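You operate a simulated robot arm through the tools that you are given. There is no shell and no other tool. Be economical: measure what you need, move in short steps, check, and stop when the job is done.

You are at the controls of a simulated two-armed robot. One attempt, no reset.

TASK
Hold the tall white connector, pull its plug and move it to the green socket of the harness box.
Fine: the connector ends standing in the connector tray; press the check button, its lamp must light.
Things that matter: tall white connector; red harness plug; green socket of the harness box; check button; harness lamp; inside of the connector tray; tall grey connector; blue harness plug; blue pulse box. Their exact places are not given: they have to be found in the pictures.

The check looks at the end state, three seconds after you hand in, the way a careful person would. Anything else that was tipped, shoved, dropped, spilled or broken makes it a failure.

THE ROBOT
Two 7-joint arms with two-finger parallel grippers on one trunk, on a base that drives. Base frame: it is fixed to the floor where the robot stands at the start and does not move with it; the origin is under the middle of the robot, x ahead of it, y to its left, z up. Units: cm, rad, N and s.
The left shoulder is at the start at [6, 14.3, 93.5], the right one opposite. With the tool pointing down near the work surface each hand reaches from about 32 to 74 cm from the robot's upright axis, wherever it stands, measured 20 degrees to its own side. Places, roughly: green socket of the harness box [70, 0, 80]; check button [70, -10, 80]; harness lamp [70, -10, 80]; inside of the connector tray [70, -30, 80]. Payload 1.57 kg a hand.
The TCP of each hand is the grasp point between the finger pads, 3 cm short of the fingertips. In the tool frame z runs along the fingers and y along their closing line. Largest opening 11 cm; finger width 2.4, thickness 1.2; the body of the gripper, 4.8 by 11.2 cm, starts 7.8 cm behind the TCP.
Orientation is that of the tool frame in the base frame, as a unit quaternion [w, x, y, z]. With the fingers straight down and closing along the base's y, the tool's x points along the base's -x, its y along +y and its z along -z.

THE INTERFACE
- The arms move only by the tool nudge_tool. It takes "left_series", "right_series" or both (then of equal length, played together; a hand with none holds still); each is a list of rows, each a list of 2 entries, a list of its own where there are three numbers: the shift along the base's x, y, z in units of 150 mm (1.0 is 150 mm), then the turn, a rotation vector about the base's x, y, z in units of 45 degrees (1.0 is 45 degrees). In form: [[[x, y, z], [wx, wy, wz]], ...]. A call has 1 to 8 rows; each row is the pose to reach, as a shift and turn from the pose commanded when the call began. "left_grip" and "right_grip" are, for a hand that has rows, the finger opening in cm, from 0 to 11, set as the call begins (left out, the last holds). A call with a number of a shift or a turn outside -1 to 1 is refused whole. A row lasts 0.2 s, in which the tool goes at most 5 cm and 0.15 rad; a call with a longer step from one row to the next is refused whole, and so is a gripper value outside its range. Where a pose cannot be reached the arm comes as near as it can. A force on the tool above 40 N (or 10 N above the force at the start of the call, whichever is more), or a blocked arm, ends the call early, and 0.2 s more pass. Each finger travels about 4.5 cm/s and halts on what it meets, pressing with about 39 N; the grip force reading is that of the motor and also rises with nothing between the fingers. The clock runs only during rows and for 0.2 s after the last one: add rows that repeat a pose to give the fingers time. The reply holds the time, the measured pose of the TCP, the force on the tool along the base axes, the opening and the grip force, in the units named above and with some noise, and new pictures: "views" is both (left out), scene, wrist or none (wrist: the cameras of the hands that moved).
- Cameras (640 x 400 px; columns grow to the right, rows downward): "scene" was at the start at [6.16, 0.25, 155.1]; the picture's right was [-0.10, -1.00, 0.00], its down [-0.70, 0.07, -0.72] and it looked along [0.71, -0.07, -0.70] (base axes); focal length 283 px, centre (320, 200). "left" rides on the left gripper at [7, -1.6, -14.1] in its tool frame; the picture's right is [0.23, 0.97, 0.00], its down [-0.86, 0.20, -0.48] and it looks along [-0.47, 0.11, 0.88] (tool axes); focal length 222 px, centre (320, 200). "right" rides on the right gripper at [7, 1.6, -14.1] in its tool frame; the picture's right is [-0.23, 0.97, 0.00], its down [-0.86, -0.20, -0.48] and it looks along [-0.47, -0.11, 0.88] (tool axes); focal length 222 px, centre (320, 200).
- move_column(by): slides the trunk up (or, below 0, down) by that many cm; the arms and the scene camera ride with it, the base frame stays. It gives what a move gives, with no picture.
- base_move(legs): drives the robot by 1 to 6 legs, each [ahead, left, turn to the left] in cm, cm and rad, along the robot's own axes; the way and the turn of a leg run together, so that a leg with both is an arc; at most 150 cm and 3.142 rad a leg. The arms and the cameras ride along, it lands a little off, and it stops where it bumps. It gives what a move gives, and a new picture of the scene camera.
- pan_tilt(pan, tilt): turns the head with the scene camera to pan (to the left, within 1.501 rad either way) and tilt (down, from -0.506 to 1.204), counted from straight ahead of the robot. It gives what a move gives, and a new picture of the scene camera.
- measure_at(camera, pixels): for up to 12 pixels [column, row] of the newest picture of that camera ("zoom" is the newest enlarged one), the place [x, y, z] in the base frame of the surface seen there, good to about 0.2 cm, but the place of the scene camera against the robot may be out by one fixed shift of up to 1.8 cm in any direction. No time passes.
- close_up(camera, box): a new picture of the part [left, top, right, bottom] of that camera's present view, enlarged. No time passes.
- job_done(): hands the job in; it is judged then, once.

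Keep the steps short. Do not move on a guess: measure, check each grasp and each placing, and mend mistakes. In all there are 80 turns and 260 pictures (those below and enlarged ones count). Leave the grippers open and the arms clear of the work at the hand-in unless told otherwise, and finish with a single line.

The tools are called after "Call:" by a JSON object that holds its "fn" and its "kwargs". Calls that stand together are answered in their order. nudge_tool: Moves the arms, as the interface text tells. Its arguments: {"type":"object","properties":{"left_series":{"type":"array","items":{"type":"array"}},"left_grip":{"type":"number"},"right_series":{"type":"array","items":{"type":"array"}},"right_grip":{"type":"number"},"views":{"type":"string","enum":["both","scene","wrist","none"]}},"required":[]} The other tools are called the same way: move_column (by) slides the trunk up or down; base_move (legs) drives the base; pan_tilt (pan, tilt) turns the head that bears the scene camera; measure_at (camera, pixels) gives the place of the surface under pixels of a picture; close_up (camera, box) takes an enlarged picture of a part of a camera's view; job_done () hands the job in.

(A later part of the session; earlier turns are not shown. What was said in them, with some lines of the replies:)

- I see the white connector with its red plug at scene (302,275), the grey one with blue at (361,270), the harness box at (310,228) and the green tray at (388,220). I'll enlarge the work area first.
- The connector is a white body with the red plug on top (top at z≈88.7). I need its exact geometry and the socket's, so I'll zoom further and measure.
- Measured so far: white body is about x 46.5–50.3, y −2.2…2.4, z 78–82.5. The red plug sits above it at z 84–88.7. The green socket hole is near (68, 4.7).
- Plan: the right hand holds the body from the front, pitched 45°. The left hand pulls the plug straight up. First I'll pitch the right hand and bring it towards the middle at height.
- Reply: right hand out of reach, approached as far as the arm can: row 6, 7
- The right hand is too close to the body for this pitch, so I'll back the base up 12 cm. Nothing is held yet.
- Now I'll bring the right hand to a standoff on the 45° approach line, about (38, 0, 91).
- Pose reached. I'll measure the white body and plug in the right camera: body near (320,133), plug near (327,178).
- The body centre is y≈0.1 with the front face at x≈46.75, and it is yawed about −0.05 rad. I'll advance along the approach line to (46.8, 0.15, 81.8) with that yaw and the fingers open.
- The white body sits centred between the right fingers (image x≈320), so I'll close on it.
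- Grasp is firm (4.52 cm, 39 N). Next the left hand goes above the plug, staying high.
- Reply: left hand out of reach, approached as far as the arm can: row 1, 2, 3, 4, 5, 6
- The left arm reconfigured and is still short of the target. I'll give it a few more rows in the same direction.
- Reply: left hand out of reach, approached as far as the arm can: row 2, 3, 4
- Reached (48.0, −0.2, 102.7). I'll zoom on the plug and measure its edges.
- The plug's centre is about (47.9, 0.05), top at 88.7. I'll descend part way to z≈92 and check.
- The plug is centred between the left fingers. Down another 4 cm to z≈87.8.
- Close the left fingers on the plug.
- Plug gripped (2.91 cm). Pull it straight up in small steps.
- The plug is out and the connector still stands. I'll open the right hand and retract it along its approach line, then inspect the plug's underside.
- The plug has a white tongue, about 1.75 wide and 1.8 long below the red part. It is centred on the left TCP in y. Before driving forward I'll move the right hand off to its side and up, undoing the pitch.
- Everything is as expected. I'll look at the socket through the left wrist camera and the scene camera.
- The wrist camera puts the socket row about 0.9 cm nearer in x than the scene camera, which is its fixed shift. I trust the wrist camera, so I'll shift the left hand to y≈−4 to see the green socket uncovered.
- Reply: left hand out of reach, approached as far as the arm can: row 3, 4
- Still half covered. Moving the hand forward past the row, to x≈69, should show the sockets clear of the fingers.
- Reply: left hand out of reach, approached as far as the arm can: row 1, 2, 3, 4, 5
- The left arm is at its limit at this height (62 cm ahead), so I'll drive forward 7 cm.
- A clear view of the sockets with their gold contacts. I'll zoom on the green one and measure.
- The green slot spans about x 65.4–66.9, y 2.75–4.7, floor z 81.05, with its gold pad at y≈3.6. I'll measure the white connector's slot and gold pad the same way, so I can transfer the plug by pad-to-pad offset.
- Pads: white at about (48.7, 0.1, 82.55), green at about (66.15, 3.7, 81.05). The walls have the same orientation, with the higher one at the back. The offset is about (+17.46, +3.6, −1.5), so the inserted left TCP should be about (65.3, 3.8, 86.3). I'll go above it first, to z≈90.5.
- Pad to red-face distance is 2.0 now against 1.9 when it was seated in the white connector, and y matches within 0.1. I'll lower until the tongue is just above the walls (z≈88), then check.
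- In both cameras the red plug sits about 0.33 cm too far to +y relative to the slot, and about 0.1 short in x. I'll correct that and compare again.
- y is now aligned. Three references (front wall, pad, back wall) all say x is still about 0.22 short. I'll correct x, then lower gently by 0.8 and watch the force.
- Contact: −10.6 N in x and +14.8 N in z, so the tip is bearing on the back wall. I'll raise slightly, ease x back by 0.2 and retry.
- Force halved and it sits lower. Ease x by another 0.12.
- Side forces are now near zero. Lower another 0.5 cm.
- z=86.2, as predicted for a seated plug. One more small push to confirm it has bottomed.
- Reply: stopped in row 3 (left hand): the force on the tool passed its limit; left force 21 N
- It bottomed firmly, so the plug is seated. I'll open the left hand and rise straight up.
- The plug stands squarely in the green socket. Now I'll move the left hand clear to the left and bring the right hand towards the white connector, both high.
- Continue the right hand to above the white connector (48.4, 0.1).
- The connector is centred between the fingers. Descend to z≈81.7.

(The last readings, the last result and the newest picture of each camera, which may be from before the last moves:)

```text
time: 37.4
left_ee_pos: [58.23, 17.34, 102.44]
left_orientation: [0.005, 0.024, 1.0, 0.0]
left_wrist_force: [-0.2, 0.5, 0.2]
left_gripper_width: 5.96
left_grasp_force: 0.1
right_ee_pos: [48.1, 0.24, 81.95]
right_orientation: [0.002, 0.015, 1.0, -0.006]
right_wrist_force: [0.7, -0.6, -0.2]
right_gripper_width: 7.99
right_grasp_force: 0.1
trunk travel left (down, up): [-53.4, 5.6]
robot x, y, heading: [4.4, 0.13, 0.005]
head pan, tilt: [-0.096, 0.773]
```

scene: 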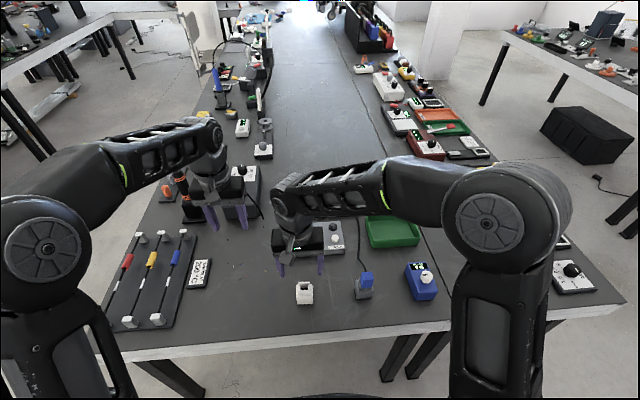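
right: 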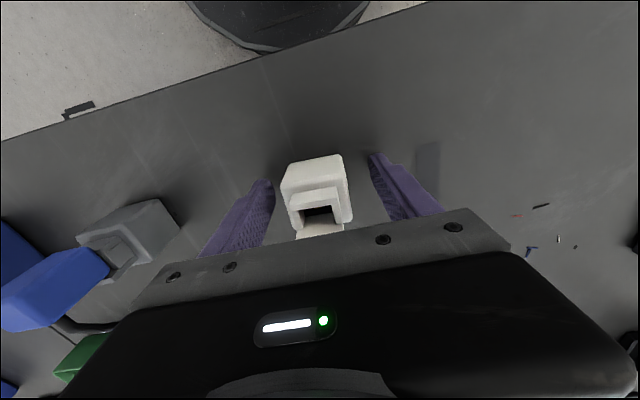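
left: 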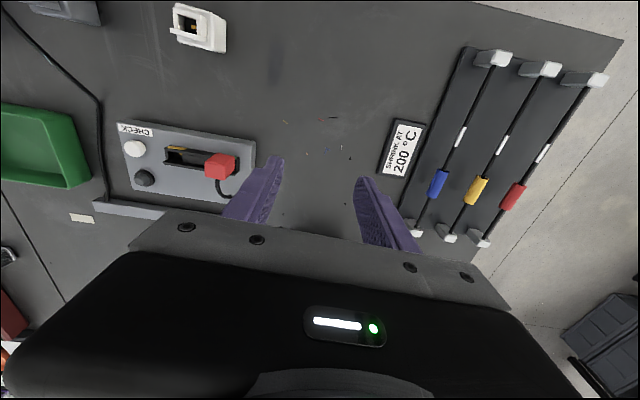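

Close, then lift a little.

Call:
{"fn": "nudge_tool", "kwargs": {"right_series": [[[0, 0, 0], [0, 0, 0]], [[0, 0, 0], [0, 0, 0]], [[0, 0, 0], [0, 0, 0]], [[0, 0, 0], [0, 0, 0]], [[0, 0, 0], [0, 0, 0]], [[0, 0, 0.1], [0, 0, 0]], [[0, 0, 0.3], [0, 0, 0]], [[0, 0, 0.6], [0, 0, 0]]], "right_grip": 2}}

```text
time: 39.2
left_ee_pos: [58.27, 17.3, 102.48]
left_orientation: [0.004, 0.024, 1.0, -0.001]
left_wrist_force: [-0.3, -0.1, -0.6]
left_gripper_width: 5.97
left_grasp_force: 0.1
right_ee_pos: [47.9, 0.39, 90.69]
right_orientation: [0.001, 0.016, 1.0, -0.007]
right_wrist_force: [0.4, -0.3, -0.5]
right_gripper_width: 4.52
right_grasp_force: 39.3
trunk travel left (down, up): [-53.4, 5.6]
robot x, y, heading: [4.51, 0.26, 0.001]
head pan, tilt: [-0.096, 0.773]
```

scene: 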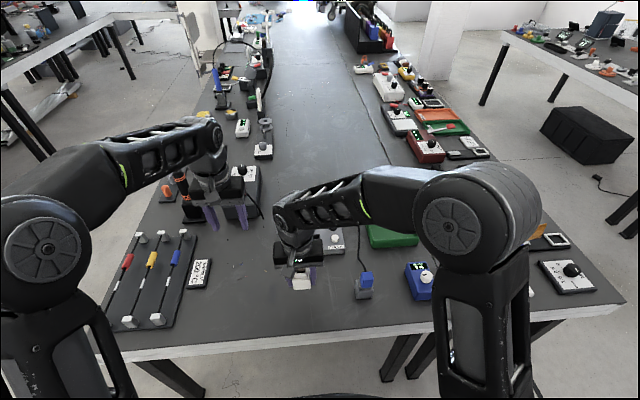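
right: 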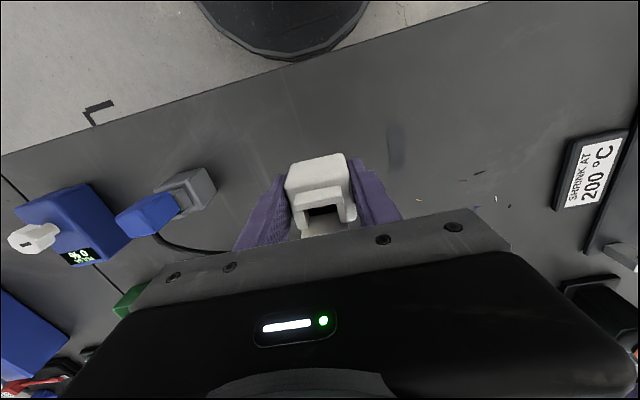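

Lifted cleanly. Raise and head for the tray, staying above everything.

Call:
{"fn": "nudge_tool", "kwargs": {"right_series": [[[0, 0, 0.25], [0, 0, 0]], [[0, -0.05, 0.5], [0, 0, 0]], [[0.1, -0.2, 0.6], [0, 0, 0]], [[0.25, -0.4, 0.6], [0, 0, 0]], [[0.4, -0.6, 0.6], [0, 0, 0]], [[0.55, -0.8, 0.6], [0, 0, 0]], [[0.7, -0.97, 0.6], [0, 0, 0]], [[0.7, -0.97, 0.6], [0, 0, 0]]], "views": "none"}}

Call:
{"fn": "nudge_tool", "kwargs": {"right_series": [[[0.1, -0.2, 0], [0, 0, 0]], [[0.2, -0.4, 0], [0, 0, 0]], [[0.3, -0.6, 0], [0, 0, 0]], [[0.4, -0.8, 0], [0, 0, 0]], [[0.5, -0.95, 0], [0, 0, 0]], [[0.5, -0.95, 0], [0, 0, 0]]]}}

```text
time: 41.0
left_ee_pos: [58.22, 17.45, 102.44]
left_orientation: [0.004, 0.024, 1.0, 0.0]
left_wrist_force: [0.0, 0.9, 0.1]
left_gripper_width: 5.98
left_grasp_force: 0.1
right_ee_pos: [58.81, -14.1, 99.87]
right_orientation: [0.001, 0.014, 1.0, -0.007]
right_wrist_force: [-0.1, -0.2, -0.8]
right_gripper_width: 4.52
right_grasp_force: 38.9
trunk travel left (down, up): [-53.4, 5.6]
robot x, y, heading: [4.39, -0.08, -0.0]
head pan, tilt: [-0.096, 0.773]
```

```text
time: 42.4
left_ee_pos: [58.06, 17.26, 102.38]
left_orientation: [0.004, 0.023, 1.0, -0.001]
left_wrist_force: [-0.4, 0.6, -0.2]
left_gripper_width: 5.98
left_grasp_force: 0.2
right_ee_pos: [66.04, -28.73, 100.02]
right_orientation: [0.002, 0.016, 1.0, -0.005]
right_wrist_force: [-0.3, 0.3, -0.4]
right_gripper_width: 4.51
right_grasp_force: 38.8
trunk travel left (down, up): [-53.4, 5.6]
robot x, y, heading: [4.61, -0.15, 0.001]
head pan, tilt: [-0.096, 0.773]
```

scene: 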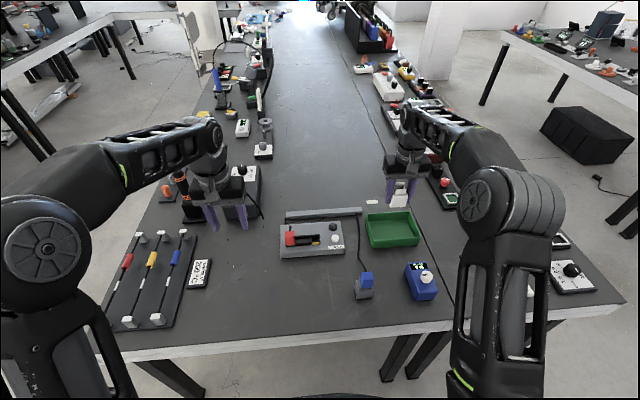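
right: 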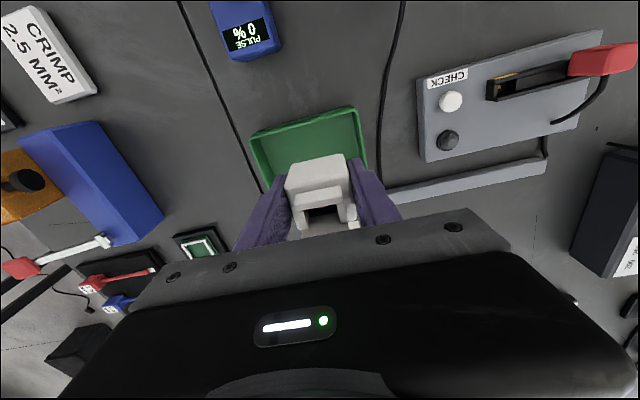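

Now measure the tray, from the wrist and from the scene.

Call:
{"fn": "measure_at", "kwargs": {"camera": "right", "pixels": [[253, 138], [357, 109], [300, 122], [306, 140], [275, 150], [345, 132], [258, 165], [365, 170], [265, 150], [355, 140]]}}

Call:
{"fn": "close_up", "kwargs": {"camera": "scene", "box": [355, 195, 435, 255]}}

Call:
{"fn": "measure_at", "kwargs": {"camera": "zoom", "pixels": [[120, 160], [430, 110], [150, 350], [510, 370], [300, 240], [180, 250], [440, 230], [150, 300], [300, 330], [300, 170], [470, 250], [330, 390]]}}

```text
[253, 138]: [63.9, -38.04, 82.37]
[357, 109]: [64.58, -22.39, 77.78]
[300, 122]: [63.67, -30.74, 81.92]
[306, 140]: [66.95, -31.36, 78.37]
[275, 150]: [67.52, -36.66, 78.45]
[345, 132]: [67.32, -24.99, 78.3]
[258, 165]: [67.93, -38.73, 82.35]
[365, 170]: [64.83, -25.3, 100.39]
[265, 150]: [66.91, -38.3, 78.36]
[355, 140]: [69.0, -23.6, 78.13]
```

```text
6.67 times, centred on (395, 225) of scene
```

zoom: 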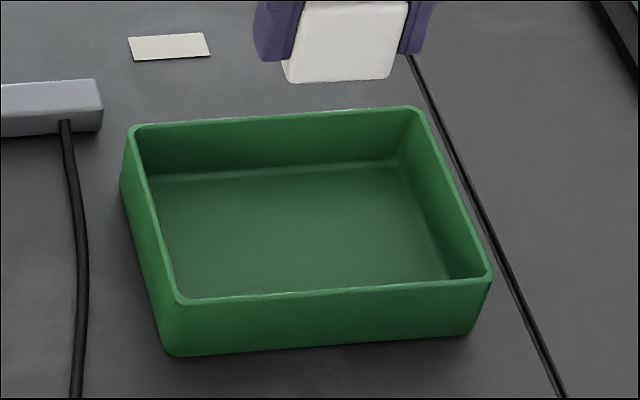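

```text
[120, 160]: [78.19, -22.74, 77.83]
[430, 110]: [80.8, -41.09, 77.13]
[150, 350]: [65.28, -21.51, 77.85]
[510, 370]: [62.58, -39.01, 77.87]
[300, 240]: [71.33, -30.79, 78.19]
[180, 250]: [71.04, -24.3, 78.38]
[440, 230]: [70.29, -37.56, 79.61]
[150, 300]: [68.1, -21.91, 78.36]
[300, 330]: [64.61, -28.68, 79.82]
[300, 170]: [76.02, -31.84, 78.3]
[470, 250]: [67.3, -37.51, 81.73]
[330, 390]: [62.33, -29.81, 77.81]
```

The tray floor is z≈78.3, with inner x about 64–76 and y about −38 to −23.5. The target is its middle (70, −31), release TCP z≈82.5. First over the centre and down to z≈86.

Call:
{"fn": "nudge_tool", "kwargs": {"right_series": [[[0.13, -0.08, 0], [0, 0, 0]], [[0.265, -0.15, -0.05], [0, 0, 0]], [[0.265, -0.15, -0.25], [0, 0, 0]], [[0.265, -0.15, -0.5], [0, 0, 0]], [[0.265, -0.15, -0.75], [0, 0, 0]], [[0.265, -0.15, -0.93], [0, 0, 0]], [[0.265, -0.15, -0.93], [0, 0, 0]]]}}

Call:
{"fn": "close_up", "kwargs": {"camera": "scene", "box": [355, 190, 435, 255]}}

```text
time: 44.0
left_ee_pos: [58.38, 17.36, 102.48]
left_orientation: [0.005, 0.024, 1.0, 0.0]
left_wrist_force: [0.0, 0.4, -0.4]
left_gripper_width: 6.02
left_grasp_force: 0.0
right_ee_pos: [70.01, -30.82, 85.95]
right_orientation: [0.002, 0.015, 1.0, -0.006]
right_wrist_force: [0.2, -0.5, -1.3]
right_gripper_width: 4.55
right_grasp_force: 39.0
right hand out of reach, approached as far as the arm can: row 2
trunk travel left (down, up): [-53.4, 5.6]
robot x, y, heading: [4.66, -0.1, -0.0]
head pan, tilt: [-0.096, 0.773]
```

scene: 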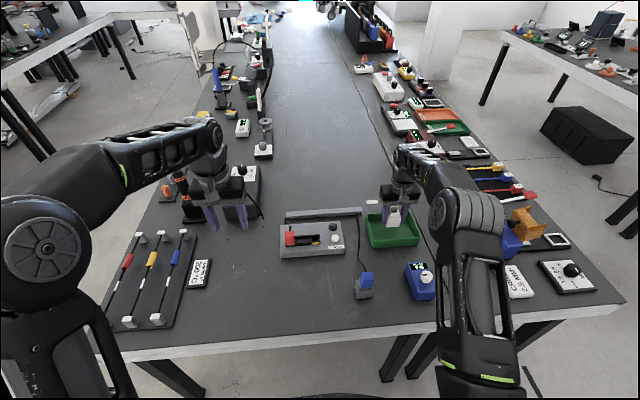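
right: 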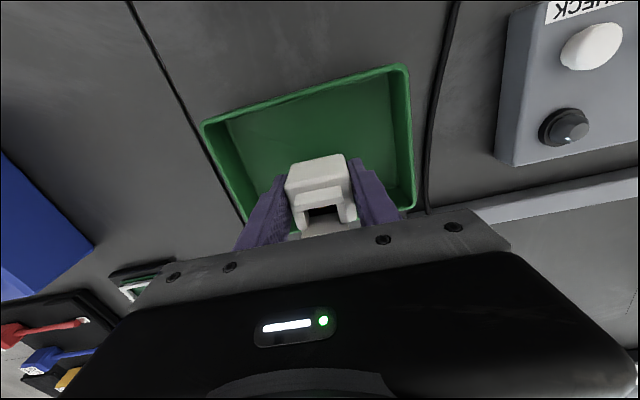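

```text
6.15 times, centred on (395, 222) of scene
```

zoom: 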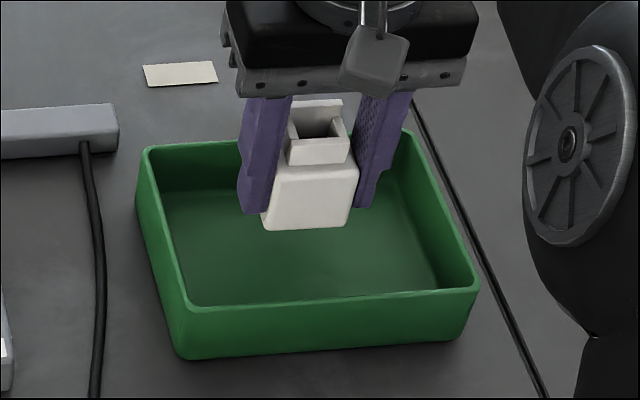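

It's above the tray's middle, upright. The right elbow looms at (465,215), so I'll check its height before lowering further.

Call:
{"fn": "measure_at", "kwargs": {"camera": "scene", "pixels": [[440, 215], [465, 235], [490, 215], [440, 250], [470, 260], [490, 280], [450, 320], [430, 160]]}}

Call:
{"fn": "nudge_tool", "kwargs": {"right_series": [[[0, 0, -0.08], [0, 0, 0]], [[0, 0, -0.16], [0, 0, 0]], [[0, 0, -0.2], [0, 0, 0]], [[0, 0, -0.22], [0, 0, 0]]], "views": "wrist"}}

Call:
{"fn": "close_up", "kwargs": {"camera": "scene", "box": [355, 190, 435, 255]}}

```text
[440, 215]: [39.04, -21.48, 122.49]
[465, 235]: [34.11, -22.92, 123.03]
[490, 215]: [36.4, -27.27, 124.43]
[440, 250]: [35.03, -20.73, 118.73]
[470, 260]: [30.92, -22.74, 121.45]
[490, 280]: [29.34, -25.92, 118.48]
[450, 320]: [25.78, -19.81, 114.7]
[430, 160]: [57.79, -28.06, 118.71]
```

```text
time: 45.0
left_ee_pos: [58.29, 17.28, 102.46]
left_orientation: [0.004, 0.025, 1.0, -0.001]
left_wrist_force: [-0.4, 0.0, -0.3]
left_gripper_width: 5.98
left_grasp_force: 0.0
right_ee_pos: [70.24, -30.76, 82.56]
right_orientation: [0.002, 0.014, 1.0, -0.006]
right_wrist_force: [-0.9, -0.3, -0.1]
right_gripper_width: 4.52
right_grasp_force: 38.7
trunk travel left (down, up): [-53.4, 5.6]
robot x, y, heading: [4.65, 0.06, 0.002]
head pan, tilt: [-0.096, 0.773]
```

right: 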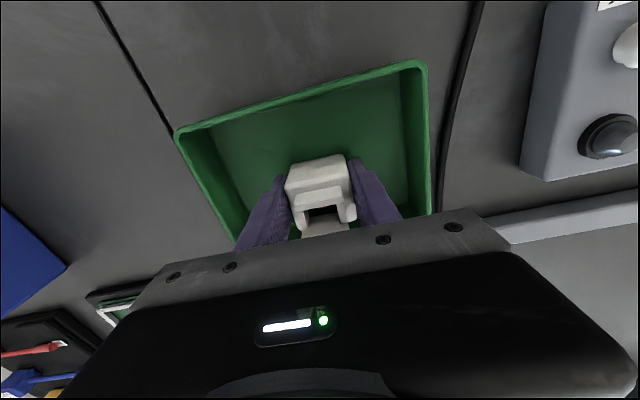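

```text
6.15 times, centred on (395, 222) of scene
```

zoom: 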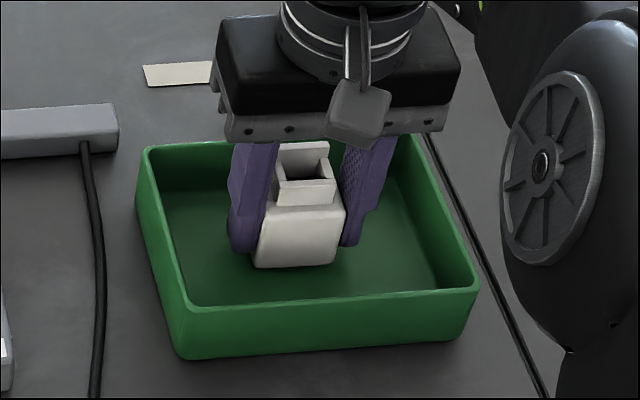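

The elbow is high (z≈120), so it's clear. There is no contact force yet at 82.56; lower in small steps until it touches.

Call:
{"fn": "nudge_tool", "kwargs": {"right_series": [[[0, 0, -0.012], [0, 0, 0]], [[0, 0, -0.024], [0, 0, 0]], [[0, 0, -0.024], [0, 0, 0]]], "views": "none"}}

```text
time: 45.8
left_ee_pos: [58.23, 17.32, 102.42]
left_orientation: [0.004, 0.025, 1.0, -0.001]
left_wrist_force: [-0.5, 0.8, 0.3]
left_gripper_width: 6.0
left_grasp_force: 0.0
right_ee_pos: [70.15, -30.6, 82.25]
right_orientation: [0.002, 0.016, 1.0, -0.006]
right_wrist_force: [0.2, 0.1, -1.3]
right_gripper_width: 4.53
right_grasp_force: 39.5
trunk travel left (down, up): [-53.4, 5.6]
robot x, y, heading: [4.79, 0.06, 0.002]
head pan, tilt: [-0.096, 0.773]
```

Call:
{"fn": "nudge_tool", "kwargs": {"right_series": [[[0, 0, -0.012], [0, 0, 0]], [[0, 0, -0.02], [0, 0, 0]], [[0, 0, -0.02], [0, 0, 0]]], "views": "none"}}

```text
time: 46.6
left_ee_pos: [58.24, 17.46, 102.42]
left_orientation: [0.004, 0.025, 1.0, -0.001]
left_wrist_force: [-0.3, 0.5, -0.6]
left_gripper_width: 6.0
left_grasp_force: 0.1
right_ee_pos: [70.07, -30.52, 82.3]
right_orientation: [0.004, 0.016, 1.0, -0.006]
right_wrist_force: [-1.4, -1.6, 13.9]
right_gripper_width: 4.54
right_grasp_force: 39.4
trunk travel left (down, up): [-53.4, 5.6]
robot x, y, heading: [4.45, 0.25, 0.004]
head pan, tilt: [-0.096, 0.773]
```

Contact (13.9 N), so it stands on the floor. Open the right hand and rise straight up.

Call:
{"fn": "nudge_tool", "kwargs": {"right_series": [[[0, 0, 0.01], [0, 0, 0]], [[0, 0, 0.01], [0, 0, 0]], [[0, 0, 0.01], [0, 0, 0]], [[0, 0, 0.15], [0, 0, 0]], [[0, 0, 0.4], [0, 0, 0]], [[0, 0, 0.65], [0, 0, 0]], [[0, 0, 0.9], [0, 0, 0]]], "right_grip": 7.5}}

Call:
{"fn": "close_up", "kwargs": {"camera": "scene", "box": [270, 190, 440, 300]}}

Call:
{"fn": "measure_at", "kwargs": {"camera": "right", "pixels": [[449, 102]]}}

```text
time: 48.2
left_ee_pos: [58.22, 17.35, 102.44]
left_orientation: [0.005, 0.024, 1.0, 0.0]
left_wrist_force: [-0.7, 0.1, -0.2]
left_gripper_width: 5.98
left_grasp_force: 0.0
right_ee_pos: [69.85, -30.68, 95.5]
right_orientation: [0.001, 0.015, 1.0, -0.006]
right_wrist_force: [-0.8, 0.3, -0.4]
right_gripper_width: 7.49
right_grasp_force: 0.1
trunk travel left (down, up): [-53.4, 5.6]
robot x, y, heading: [4.7, 0.1, 0.006]
head pan, tilt: [-0.096, 0.773]
```

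scene: 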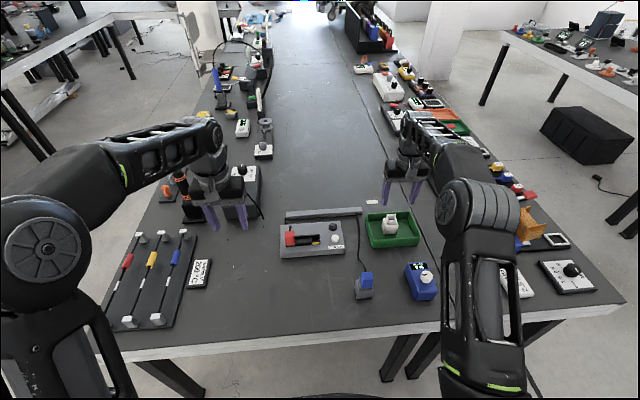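
right: 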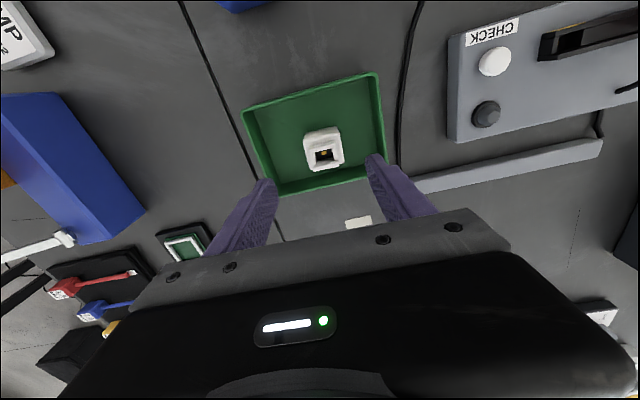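

```text
3.64 times, centred on (355, 245) of scene
```

zoom: 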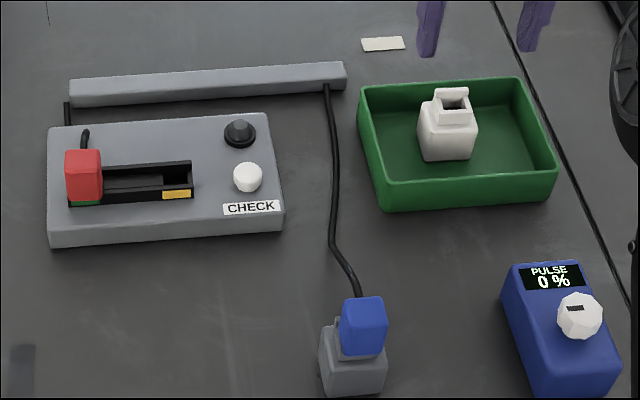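

```text
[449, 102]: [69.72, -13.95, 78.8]
```

The connector stands in the tray. Now locate the check button at right-camera (494,61).

Call:
{"fn": "measure_at", "kwargs": {"camera": "right", "pixels": [[494, 60], [488, 60], [500, 60], [486, 113], [470, 80], [494, 68]]}}

Call:
{"fn": "nudge_tool", "kwargs": {"right_series": [[[-0.05, 0.2, 0.1], [0, 0, 0]], [[-0.1, 0.4, 0.1], [0, 0, 0]], [[-0.15, 0.6, 0.1], [0, 0, 0]], [[-0.2, 0.8, 0.1], [0, 0, 0]], [[-0.26, 0.97, 0.1], [0, 0, 0]], [[-0.26, 0.97, 0.1], [0, 0, 0]]], "right_grip": 0}}

```text
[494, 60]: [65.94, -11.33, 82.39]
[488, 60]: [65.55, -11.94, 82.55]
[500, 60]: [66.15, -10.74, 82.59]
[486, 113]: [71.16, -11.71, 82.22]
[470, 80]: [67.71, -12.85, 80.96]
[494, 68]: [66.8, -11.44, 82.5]
```

```text
time: 49.6
left_ee_pos: [58.22, 17.29, 102.38]
left_orientation: [0.005, 0.025, 1.0, -0.001]
left_wrist_force: [-0.1, 0.6, 0.8]
left_gripper_width: 5.99
left_grasp_force: 0.0
right_ee_pos: [66.5, -16.06, 97.23]
right_orientation: [0.001, 0.015, 1.0, -0.007]
right_wrist_force: [0.1, -0.1, 1.2]
right_gripper_width: 0.0
right_grasp_force: 21.3
trunk travel left (down, up): [-53.4, 5.6]
robot x, y, heading: [4.62, -0.07, 0.001]
head pan, tilt: [-0.096, 0.773]
```

scene: 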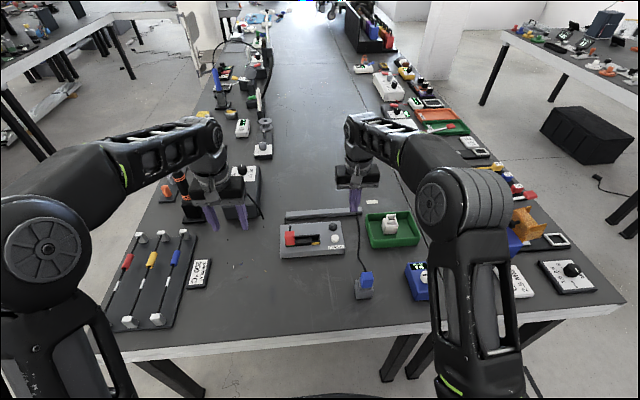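
right: 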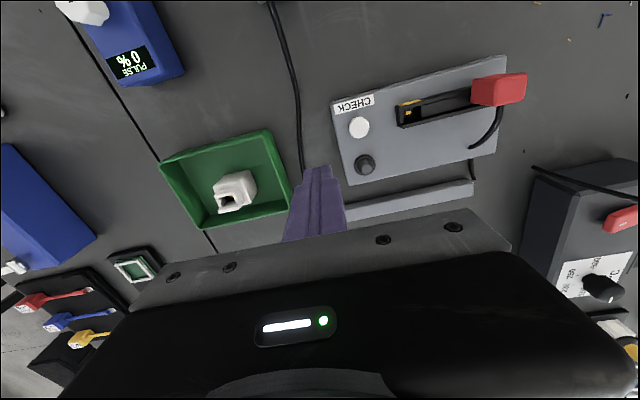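

Call:
{"fn": "measure_at", "kwargs": {"camera": "right", "pixels": [[358, 127], [353, 127], [363, 127], [358, 120], [358, 134], [364, 163], [317, 172]]}}

```text
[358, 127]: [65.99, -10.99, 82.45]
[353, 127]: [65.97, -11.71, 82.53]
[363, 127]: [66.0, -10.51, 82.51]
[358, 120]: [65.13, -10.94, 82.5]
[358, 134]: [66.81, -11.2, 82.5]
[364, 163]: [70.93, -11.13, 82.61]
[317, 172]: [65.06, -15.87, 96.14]
```

Button centre is about (65.95, −11.05), top z 82.5. Move the closed fingertips above it (TCP z≈88.5, tips 85.5).

Call:
{"fn": "nudge_tool", "kwargs": {"right_series": [[[-0.02, 0.17, 0], [0, 0, 0]], [[-0.037, 0.334, -0.1], [0, 0, 0]], [[-0.037, 0.334, -0.3], [0, 0, 0]], [[-0.037, 0.334, -0.5], [0, 0, 0]], [[-0.037, 0.334, -0.58], [0, 0, 0]], [[-0.037, 0.334, -0.58], [0, 0, 0]]]}}

Call:
{"fn": "close_up", "kwargs": {"camera": "scene", "box": [300, 200, 364, 260]}}

Call:
{"fn": "close_up", "kwargs": {"camera": "right", "box": [260, 110, 400, 230]}}

```text
time: 51.0
left_ee_pos: [58.19, 17.26, 102.48]
left_orientation: [0.004, 0.024, 1.0, -0.001]
left_wrist_force: [-0.2, -0.2, -0.5]
left_gripper_width: 6.01
left_grasp_force: 0.1
right_ee_pos: [65.45, -11.16, 88.65]
right_orientation: [0.001, 0.014, 1.0, -0.006]
right_wrist_force: [-0.3, 0.1, -0.3]
right_gripper_width: 0.0
right_grasp_force: 21.4
trunk travel left (down, up): [-53.4, 5.6]
robot x, y, heading: [4.65, 0.14, 0.003]
head pan, tilt: [-0.096, 0.773]
```

scene: 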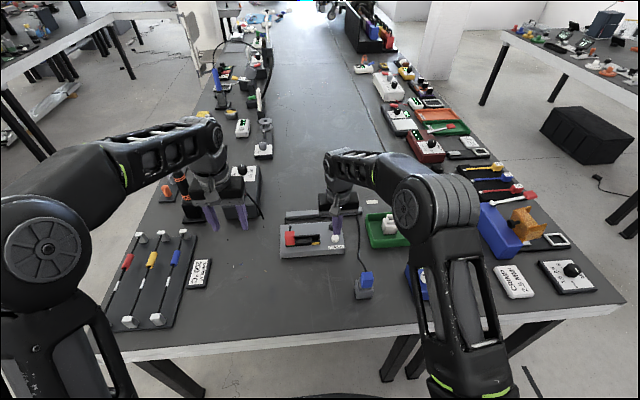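
right: 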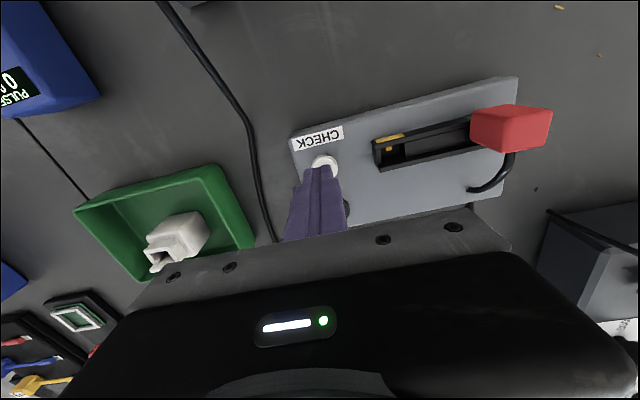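

```text
6.67 times, centred on (332, 230) of scene
```

zoom: 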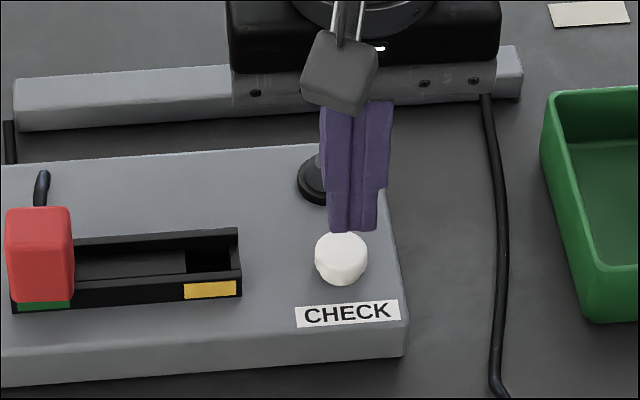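

```text
3.33 times, centred on (330, 170) of right
```

zoom: 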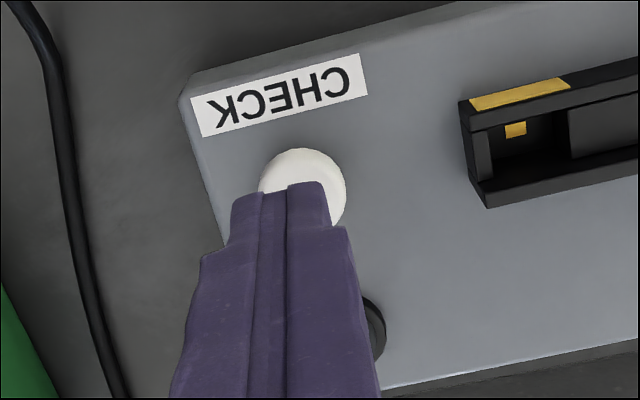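

The fingers are about 0.25 to the −y side of the button. Correct that and press down in small rows; the force limit protects the box.

Call:
{"fn": "nudge_tool", "kwargs": {"right_series": [[[0.01, 0.017, -0.08], [0, 0, 0]], [[0.01, 0.017, -0.17], [0, 0, 0]], [[0.01, 0.017, -0.21], [0, 0, 0]], [[0.01, 0.017, -0.225], [0, 0, 0]], [[0.01, 0.017, -0.235], [0, 0, 0]]]}}

Call:
{"fn": "close_up", "kwargs": {"camera": "scene", "box": [300, 200, 364, 260]}}

```text
time: 52.2
left_ee_pos: [58.31, 17.35, 102.51]
left_orientation: [0.005, 0.024, 1.0, -0.001]
left_wrist_force: [-0.1, -1.2, 0.9]
left_gripper_width: 6.0
left_grasp_force: 0.0
right_ee_pos: [65.73, -10.84, 85.04]
right_orientation: [0.003, 0.014, 1.0, -0.006]
right_wrist_force: [-2.1, -1.2, 8.6]
right_gripper_width: 0.0
right_grasp_force: 21.0
trunk travel left (down, up): [-53.4, 5.6]
robot x, y, heading: [4.52, 0.33, 0.005]
head pan, tilt: [-0.096, 0.773]
```

scene: 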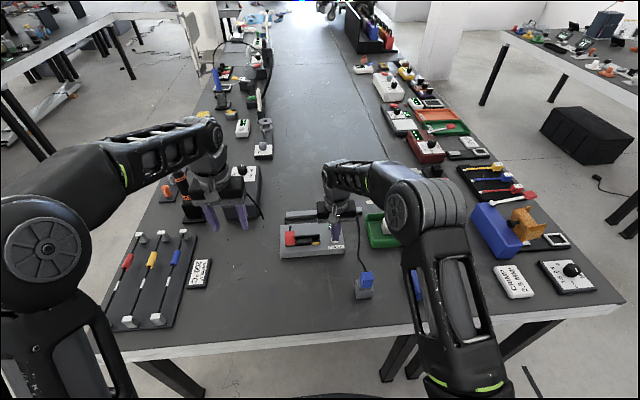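
right: 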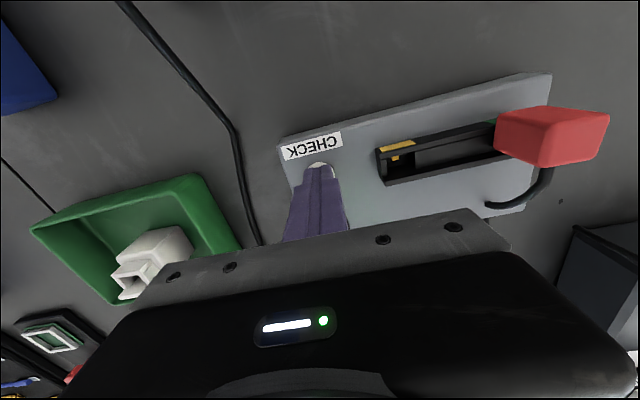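

```text
6.67 times, centred on (332, 230) of scene
```

zoom: 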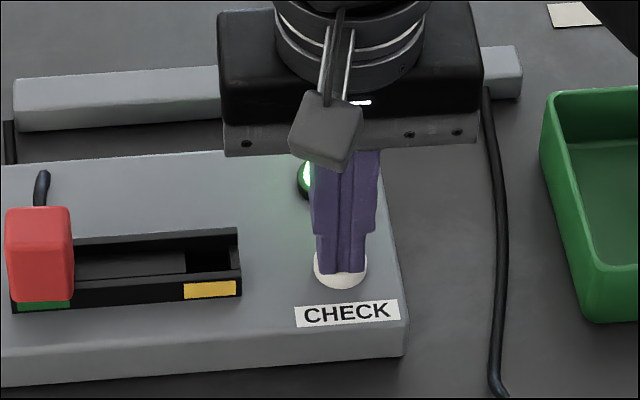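

The lamp glows green. Release the button by rising and check whether it stays lit.

Call:
{"fn": "nudge_tool", "kwargs": {"right_series": [[[0, 0, 0.1], [0, 0, 0]], [[0, 0, 0.35], [0, 0, 0]], [[0, 0, 0.6], [0, 0, 0]], [[-0.1, -0.15, 0.85], [0, 0, 0]], [[-0.2, -0.4, 1.0], [0, 0, 0]], [[-0.3, -0.65, 1.0], [0, 0, 0]], [[-0.4, -0.9, 1.0], [0, 0, 0]]], "views": "scene"}}

Call:
{"fn": "close_up", "kwargs": {"camera": "scene", "box": [270, 190, 440, 300]}}

```text
time: 53.8
left_ee_pos: [58.24, 17.27, 102.47]
left_orientation: [0.005, 0.024, 1.0, -0.002]
left_wrist_force: [-0.4, 0.7, -0.6]
left_gripper_width: 6.01
left_grasp_force: 0.1
right_ee_pos: [59.63, -24.58, 99.75]
right_orientation: [0.003, 0.015, 1.0, -0.006]
right_wrist_force: [0.3, 0.0, 0.1]
right_gripper_width: 0.0
right_grasp_force: 21.7
trunk travel left (down, up): [-53.4, 5.6]
robot x, y, heading: [4.42, 0.06, 0.0]
head pan, tilt: [-0.096, 0.773]
```

scene: 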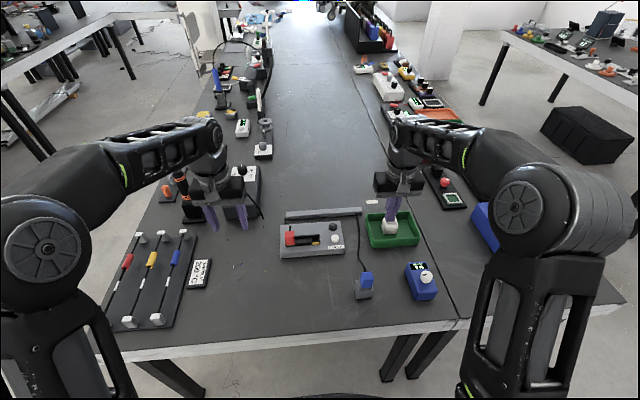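

```text
3.64 times, centred on (355, 245) of scene
```

zoom: 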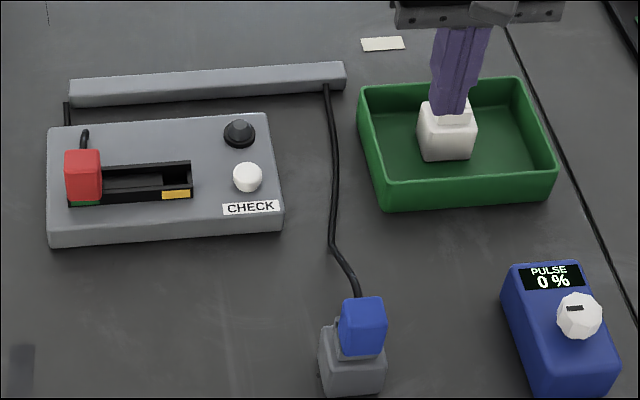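

The lamp lit while pressed and went out on release. I'll press once more, fuller and longer, to learn whether it's momentary or latches.

Call:
{"fn": "nudge_tool", "kwargs": {"right_series": [[[0.1, 0.25, 0], [0, 0, 0]], [[0.2, 0.5, 0], [0, 0, 0]], [[0.3, 0.75, -0.1], [0, 0, 0]], [[0.4, 0.9, -0.25], [0, 0, 0]], [[0.4, 0.9, -0.5], [0, 0, 0]], [[0.4, 0.9, -0.75], [0, 0, 0]], [[0.4, 0.9, -0.93], [0, 0, 0]], [[0.4, 0.9, -0.97], [0, 0, 0]]], "views": "none"}}

Call:
{"fn": "nudge_tool", "kwargs": {"right_series": [[[0, 0, -0.03], [0, 0, 0]], [[0, 0, -0.045], [0, 0, 0]], [[0, 0, -0.055], [0, 0, 0]], [[0, 0, -0.055], [0, 0, 0]], [[0, 0, -0.055], [0, 0, 0]], [[0, 0, -0.055], [0, 0, 0]]], "views": "none"}}

Call:
{"fn": "close_up", "kwargs": {"camera": "scene", "box": [300, 200, 364, 260]}}

```text
time: 55.6
left_ee_pos: [58.23, 17.26, 102.46]
left_orientation: [0.005, 0.024, 1.0, -0.002]
left_wrist_force: [0.1, 0.5, 0.4]
left_gripper_width: 6.02
left_grasp_force: 0.0
right_ee_pos: [65.79, -10.77, 85.31]
right_orientation: [0.002, 0.015, 1.0, -0.006]
right_wrist_force: [-1.3, -1.0, 2.7]
right_gripper_width: 0.0
right_grasp_force: 21.8
trunk travel left (down, up): [-53.4, 5.6]
robot x, y, heading: [4.76, 0.14, -0.004]
head pan, tilt: [-0.096, 0.773]
```

```text
time: 57.0
left_ee_pos: [58.27, 17.34, 102.44]
left_orientation: [0.006, 0.024, 1.0, -0.001]
left_wrist_force: [0.8, -0.1, 0.4]
left_gripper_width: 5.99
left_grasp_force: 0.1
right_ee_pos: [65.71, -10.68, 84.71]
right_orientation: [0.004, 0.014, 1.0, -0.007]
right_wrist_force: [-1.2, -1.3, 25.8]
right_gripper_width: 0.0
right_grasp_force: 21.5
trunk travel left (down, up): [-53.4, 5.6]
robot x, y, heading: [4.66, 0.24, 0.001]
head pan, tilt: [-0.096, 0.773]
```

```text
6.67 times, centred on (332, 230) of scene
```

zoom: 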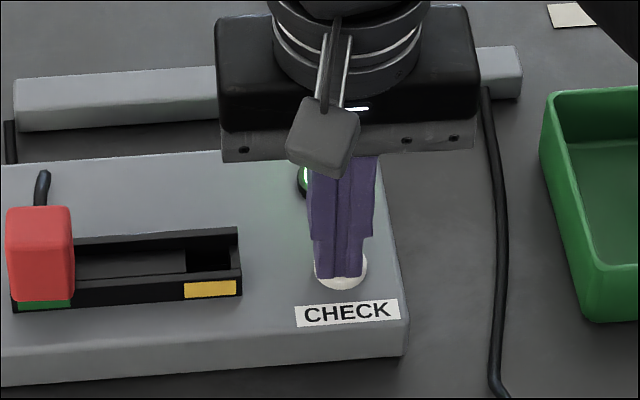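

Lamp is lit again, with the button bottomed (26 N). Rise and look immediately.

Call:
{"fn": "nudge_tool", "kwargs": {"right_series": [[[0, 0, 0.1], [0, 0, 0]], [[0, 0, 0.3], [0, 0, 0]], [[0, -0.1, 0.55], [0, 0, 0]]], "views": "none"}}

Call:
{"fn": "close_up", "kwargs": {"camera": "scene", "box": [270, 190, 364, 260]}}

Call:
{"fn": "close_up", "kwargs": {"camera": "right", "box": [250, 80, 500, 240]}}

```text
time: 57.8
left_ee_pos: [58.31, 17.3, 102.54]
left_orientation: [0.005, 0.025, 1.0, -0.002]
left_wrist_force: [-0.2, 0.3, 0.3]
left_gripper_width: 5.99
left_grasp_force: 0.1
right_ee_pos: [65.58, -12.29, 92.87]
right_orientation: [0.0, 0.014, 1.0, -0.006]
right_wrist_force: [0.2, -0.5, 0.5]
right_gripper_width: 0.0
right_grasp_force: 21.8
trunk travel left (down, up): [-53.4, 5.6]
robot x, y, heading: [4.51, 0.38, -0.0]
head pan, tilt: [-0.096, 0.773]
```

```text
5.71 times, centred on (317, 225) of scene
```

zoom: 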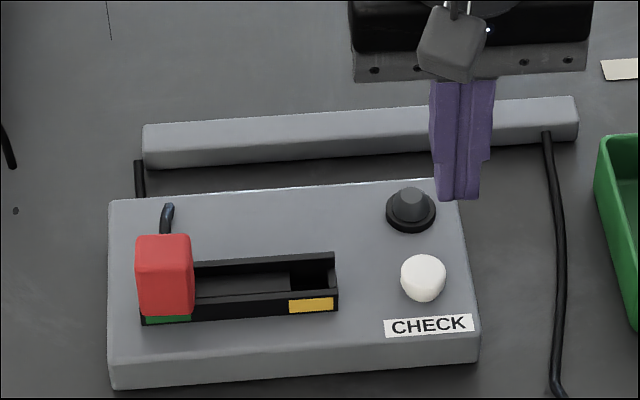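

```text
2.50 times, centred on (375, 160) of right
```

zoom: 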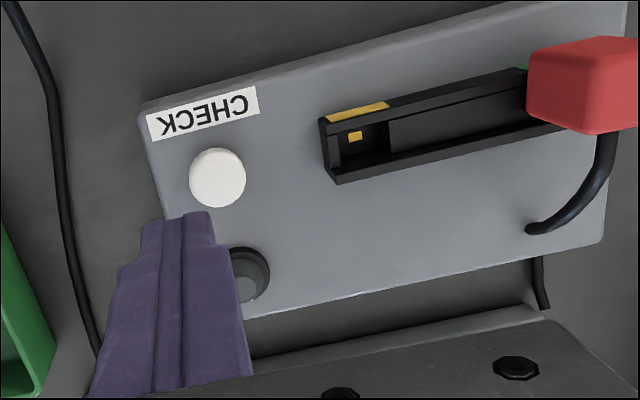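

The button is momentary: the lamp lights on each press, which also shows the plug is making contact. I'll move the right hand clear, open it, open the left as well, and take a final look.

Call:
{"fn": "nudge_tool", "kwargs": {"right_series": [[[0, -0.05, 0.25], [0, 0, 0]], [[-0.1, -0.2, 0.5], [0, 0, 0]], [[-0.25, -0.45, 0.6], [0, 0, 0]], [[-0.45, -0.65, 0.65], [0, 0, 0]], [[-0.65, -0.85, 0.65], [0, 0, 0]], [[-0.8, -1.0, 0.65], [0, 0, 0]], [[-0.8, -1.0, 0.65], [0, 0, 0]]], "left_series": [[[0, 0.05, 0.05], [0, 0, 0]], [[0, 0.05, 0.1], [0, 0, 0]], [[0, 0.05, 0.1], [0, 0, 0]], [[0, 0.05, 0.1], [0, 0, 0]], [[0, 0.05, 0.1], [0, 0, 0]], [[0, 0.05, 0.1], [0, 0, 0]], [[0, 0.05, 0.1], [0, 0, 0]]], "right_grip": 8, "left_grip": 8, "views": "scene"}}

Call:
{"fn": "close_up", "kwargs": {"camera": "scene", "box": [270, 190, 440, 300]}}

```text
time: 59.4
left_ee_pos: [58.47, 17.99, 103.77]
left_orientation: [0.004, 0.024, 1.0, -0.001]
left_wrist_force: [-0.3, -0.1, -0.6]
left_gripper_width: 8.0
left_grasp_force: 0.1
right_ee_pos: [53.73, -27.19, 102.41]
right_orientation: [0.002, 0.014, 1.0, -0.006]
right_wrist_force: [0.4, 0.0, -0.1]
right_gripper_width: 8.03
right_grasp_force: 0.1
trunk travel left (down, up): [-53.4, 5.6]
robot x, y, heading: [4.57, 0.03, 0.007]
head pan, tilt: [-0.096, 0.773]
```

scene: 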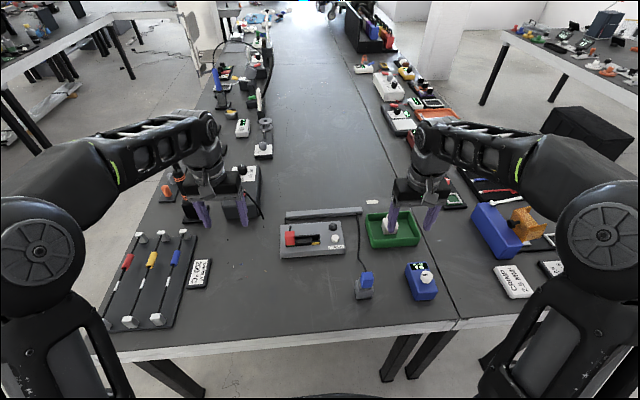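

```text
3.64 times, centred on (355, 245) of scene
```

zoom: 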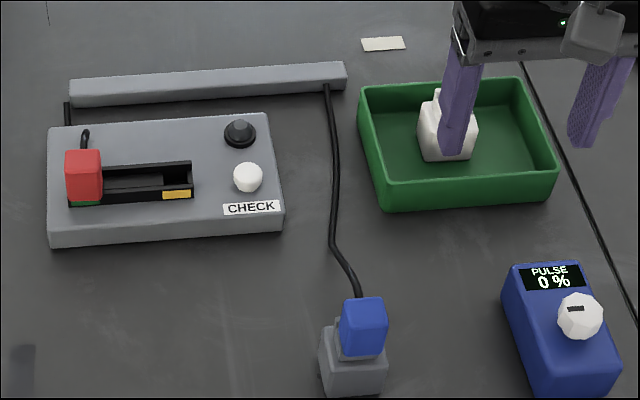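

The plug is in the green socket, the connector stands in the tray, nothing else was disturbed and both arms are clear. Handing in.

Call:
{"fn": "job_done", "kwargs": {}}

```text
The job is handed in.
```

The red plug is seated in the green socket, the tall white connector stands in the tray, and the harness lamp lit on both presses of the check button, going out each time I let go.
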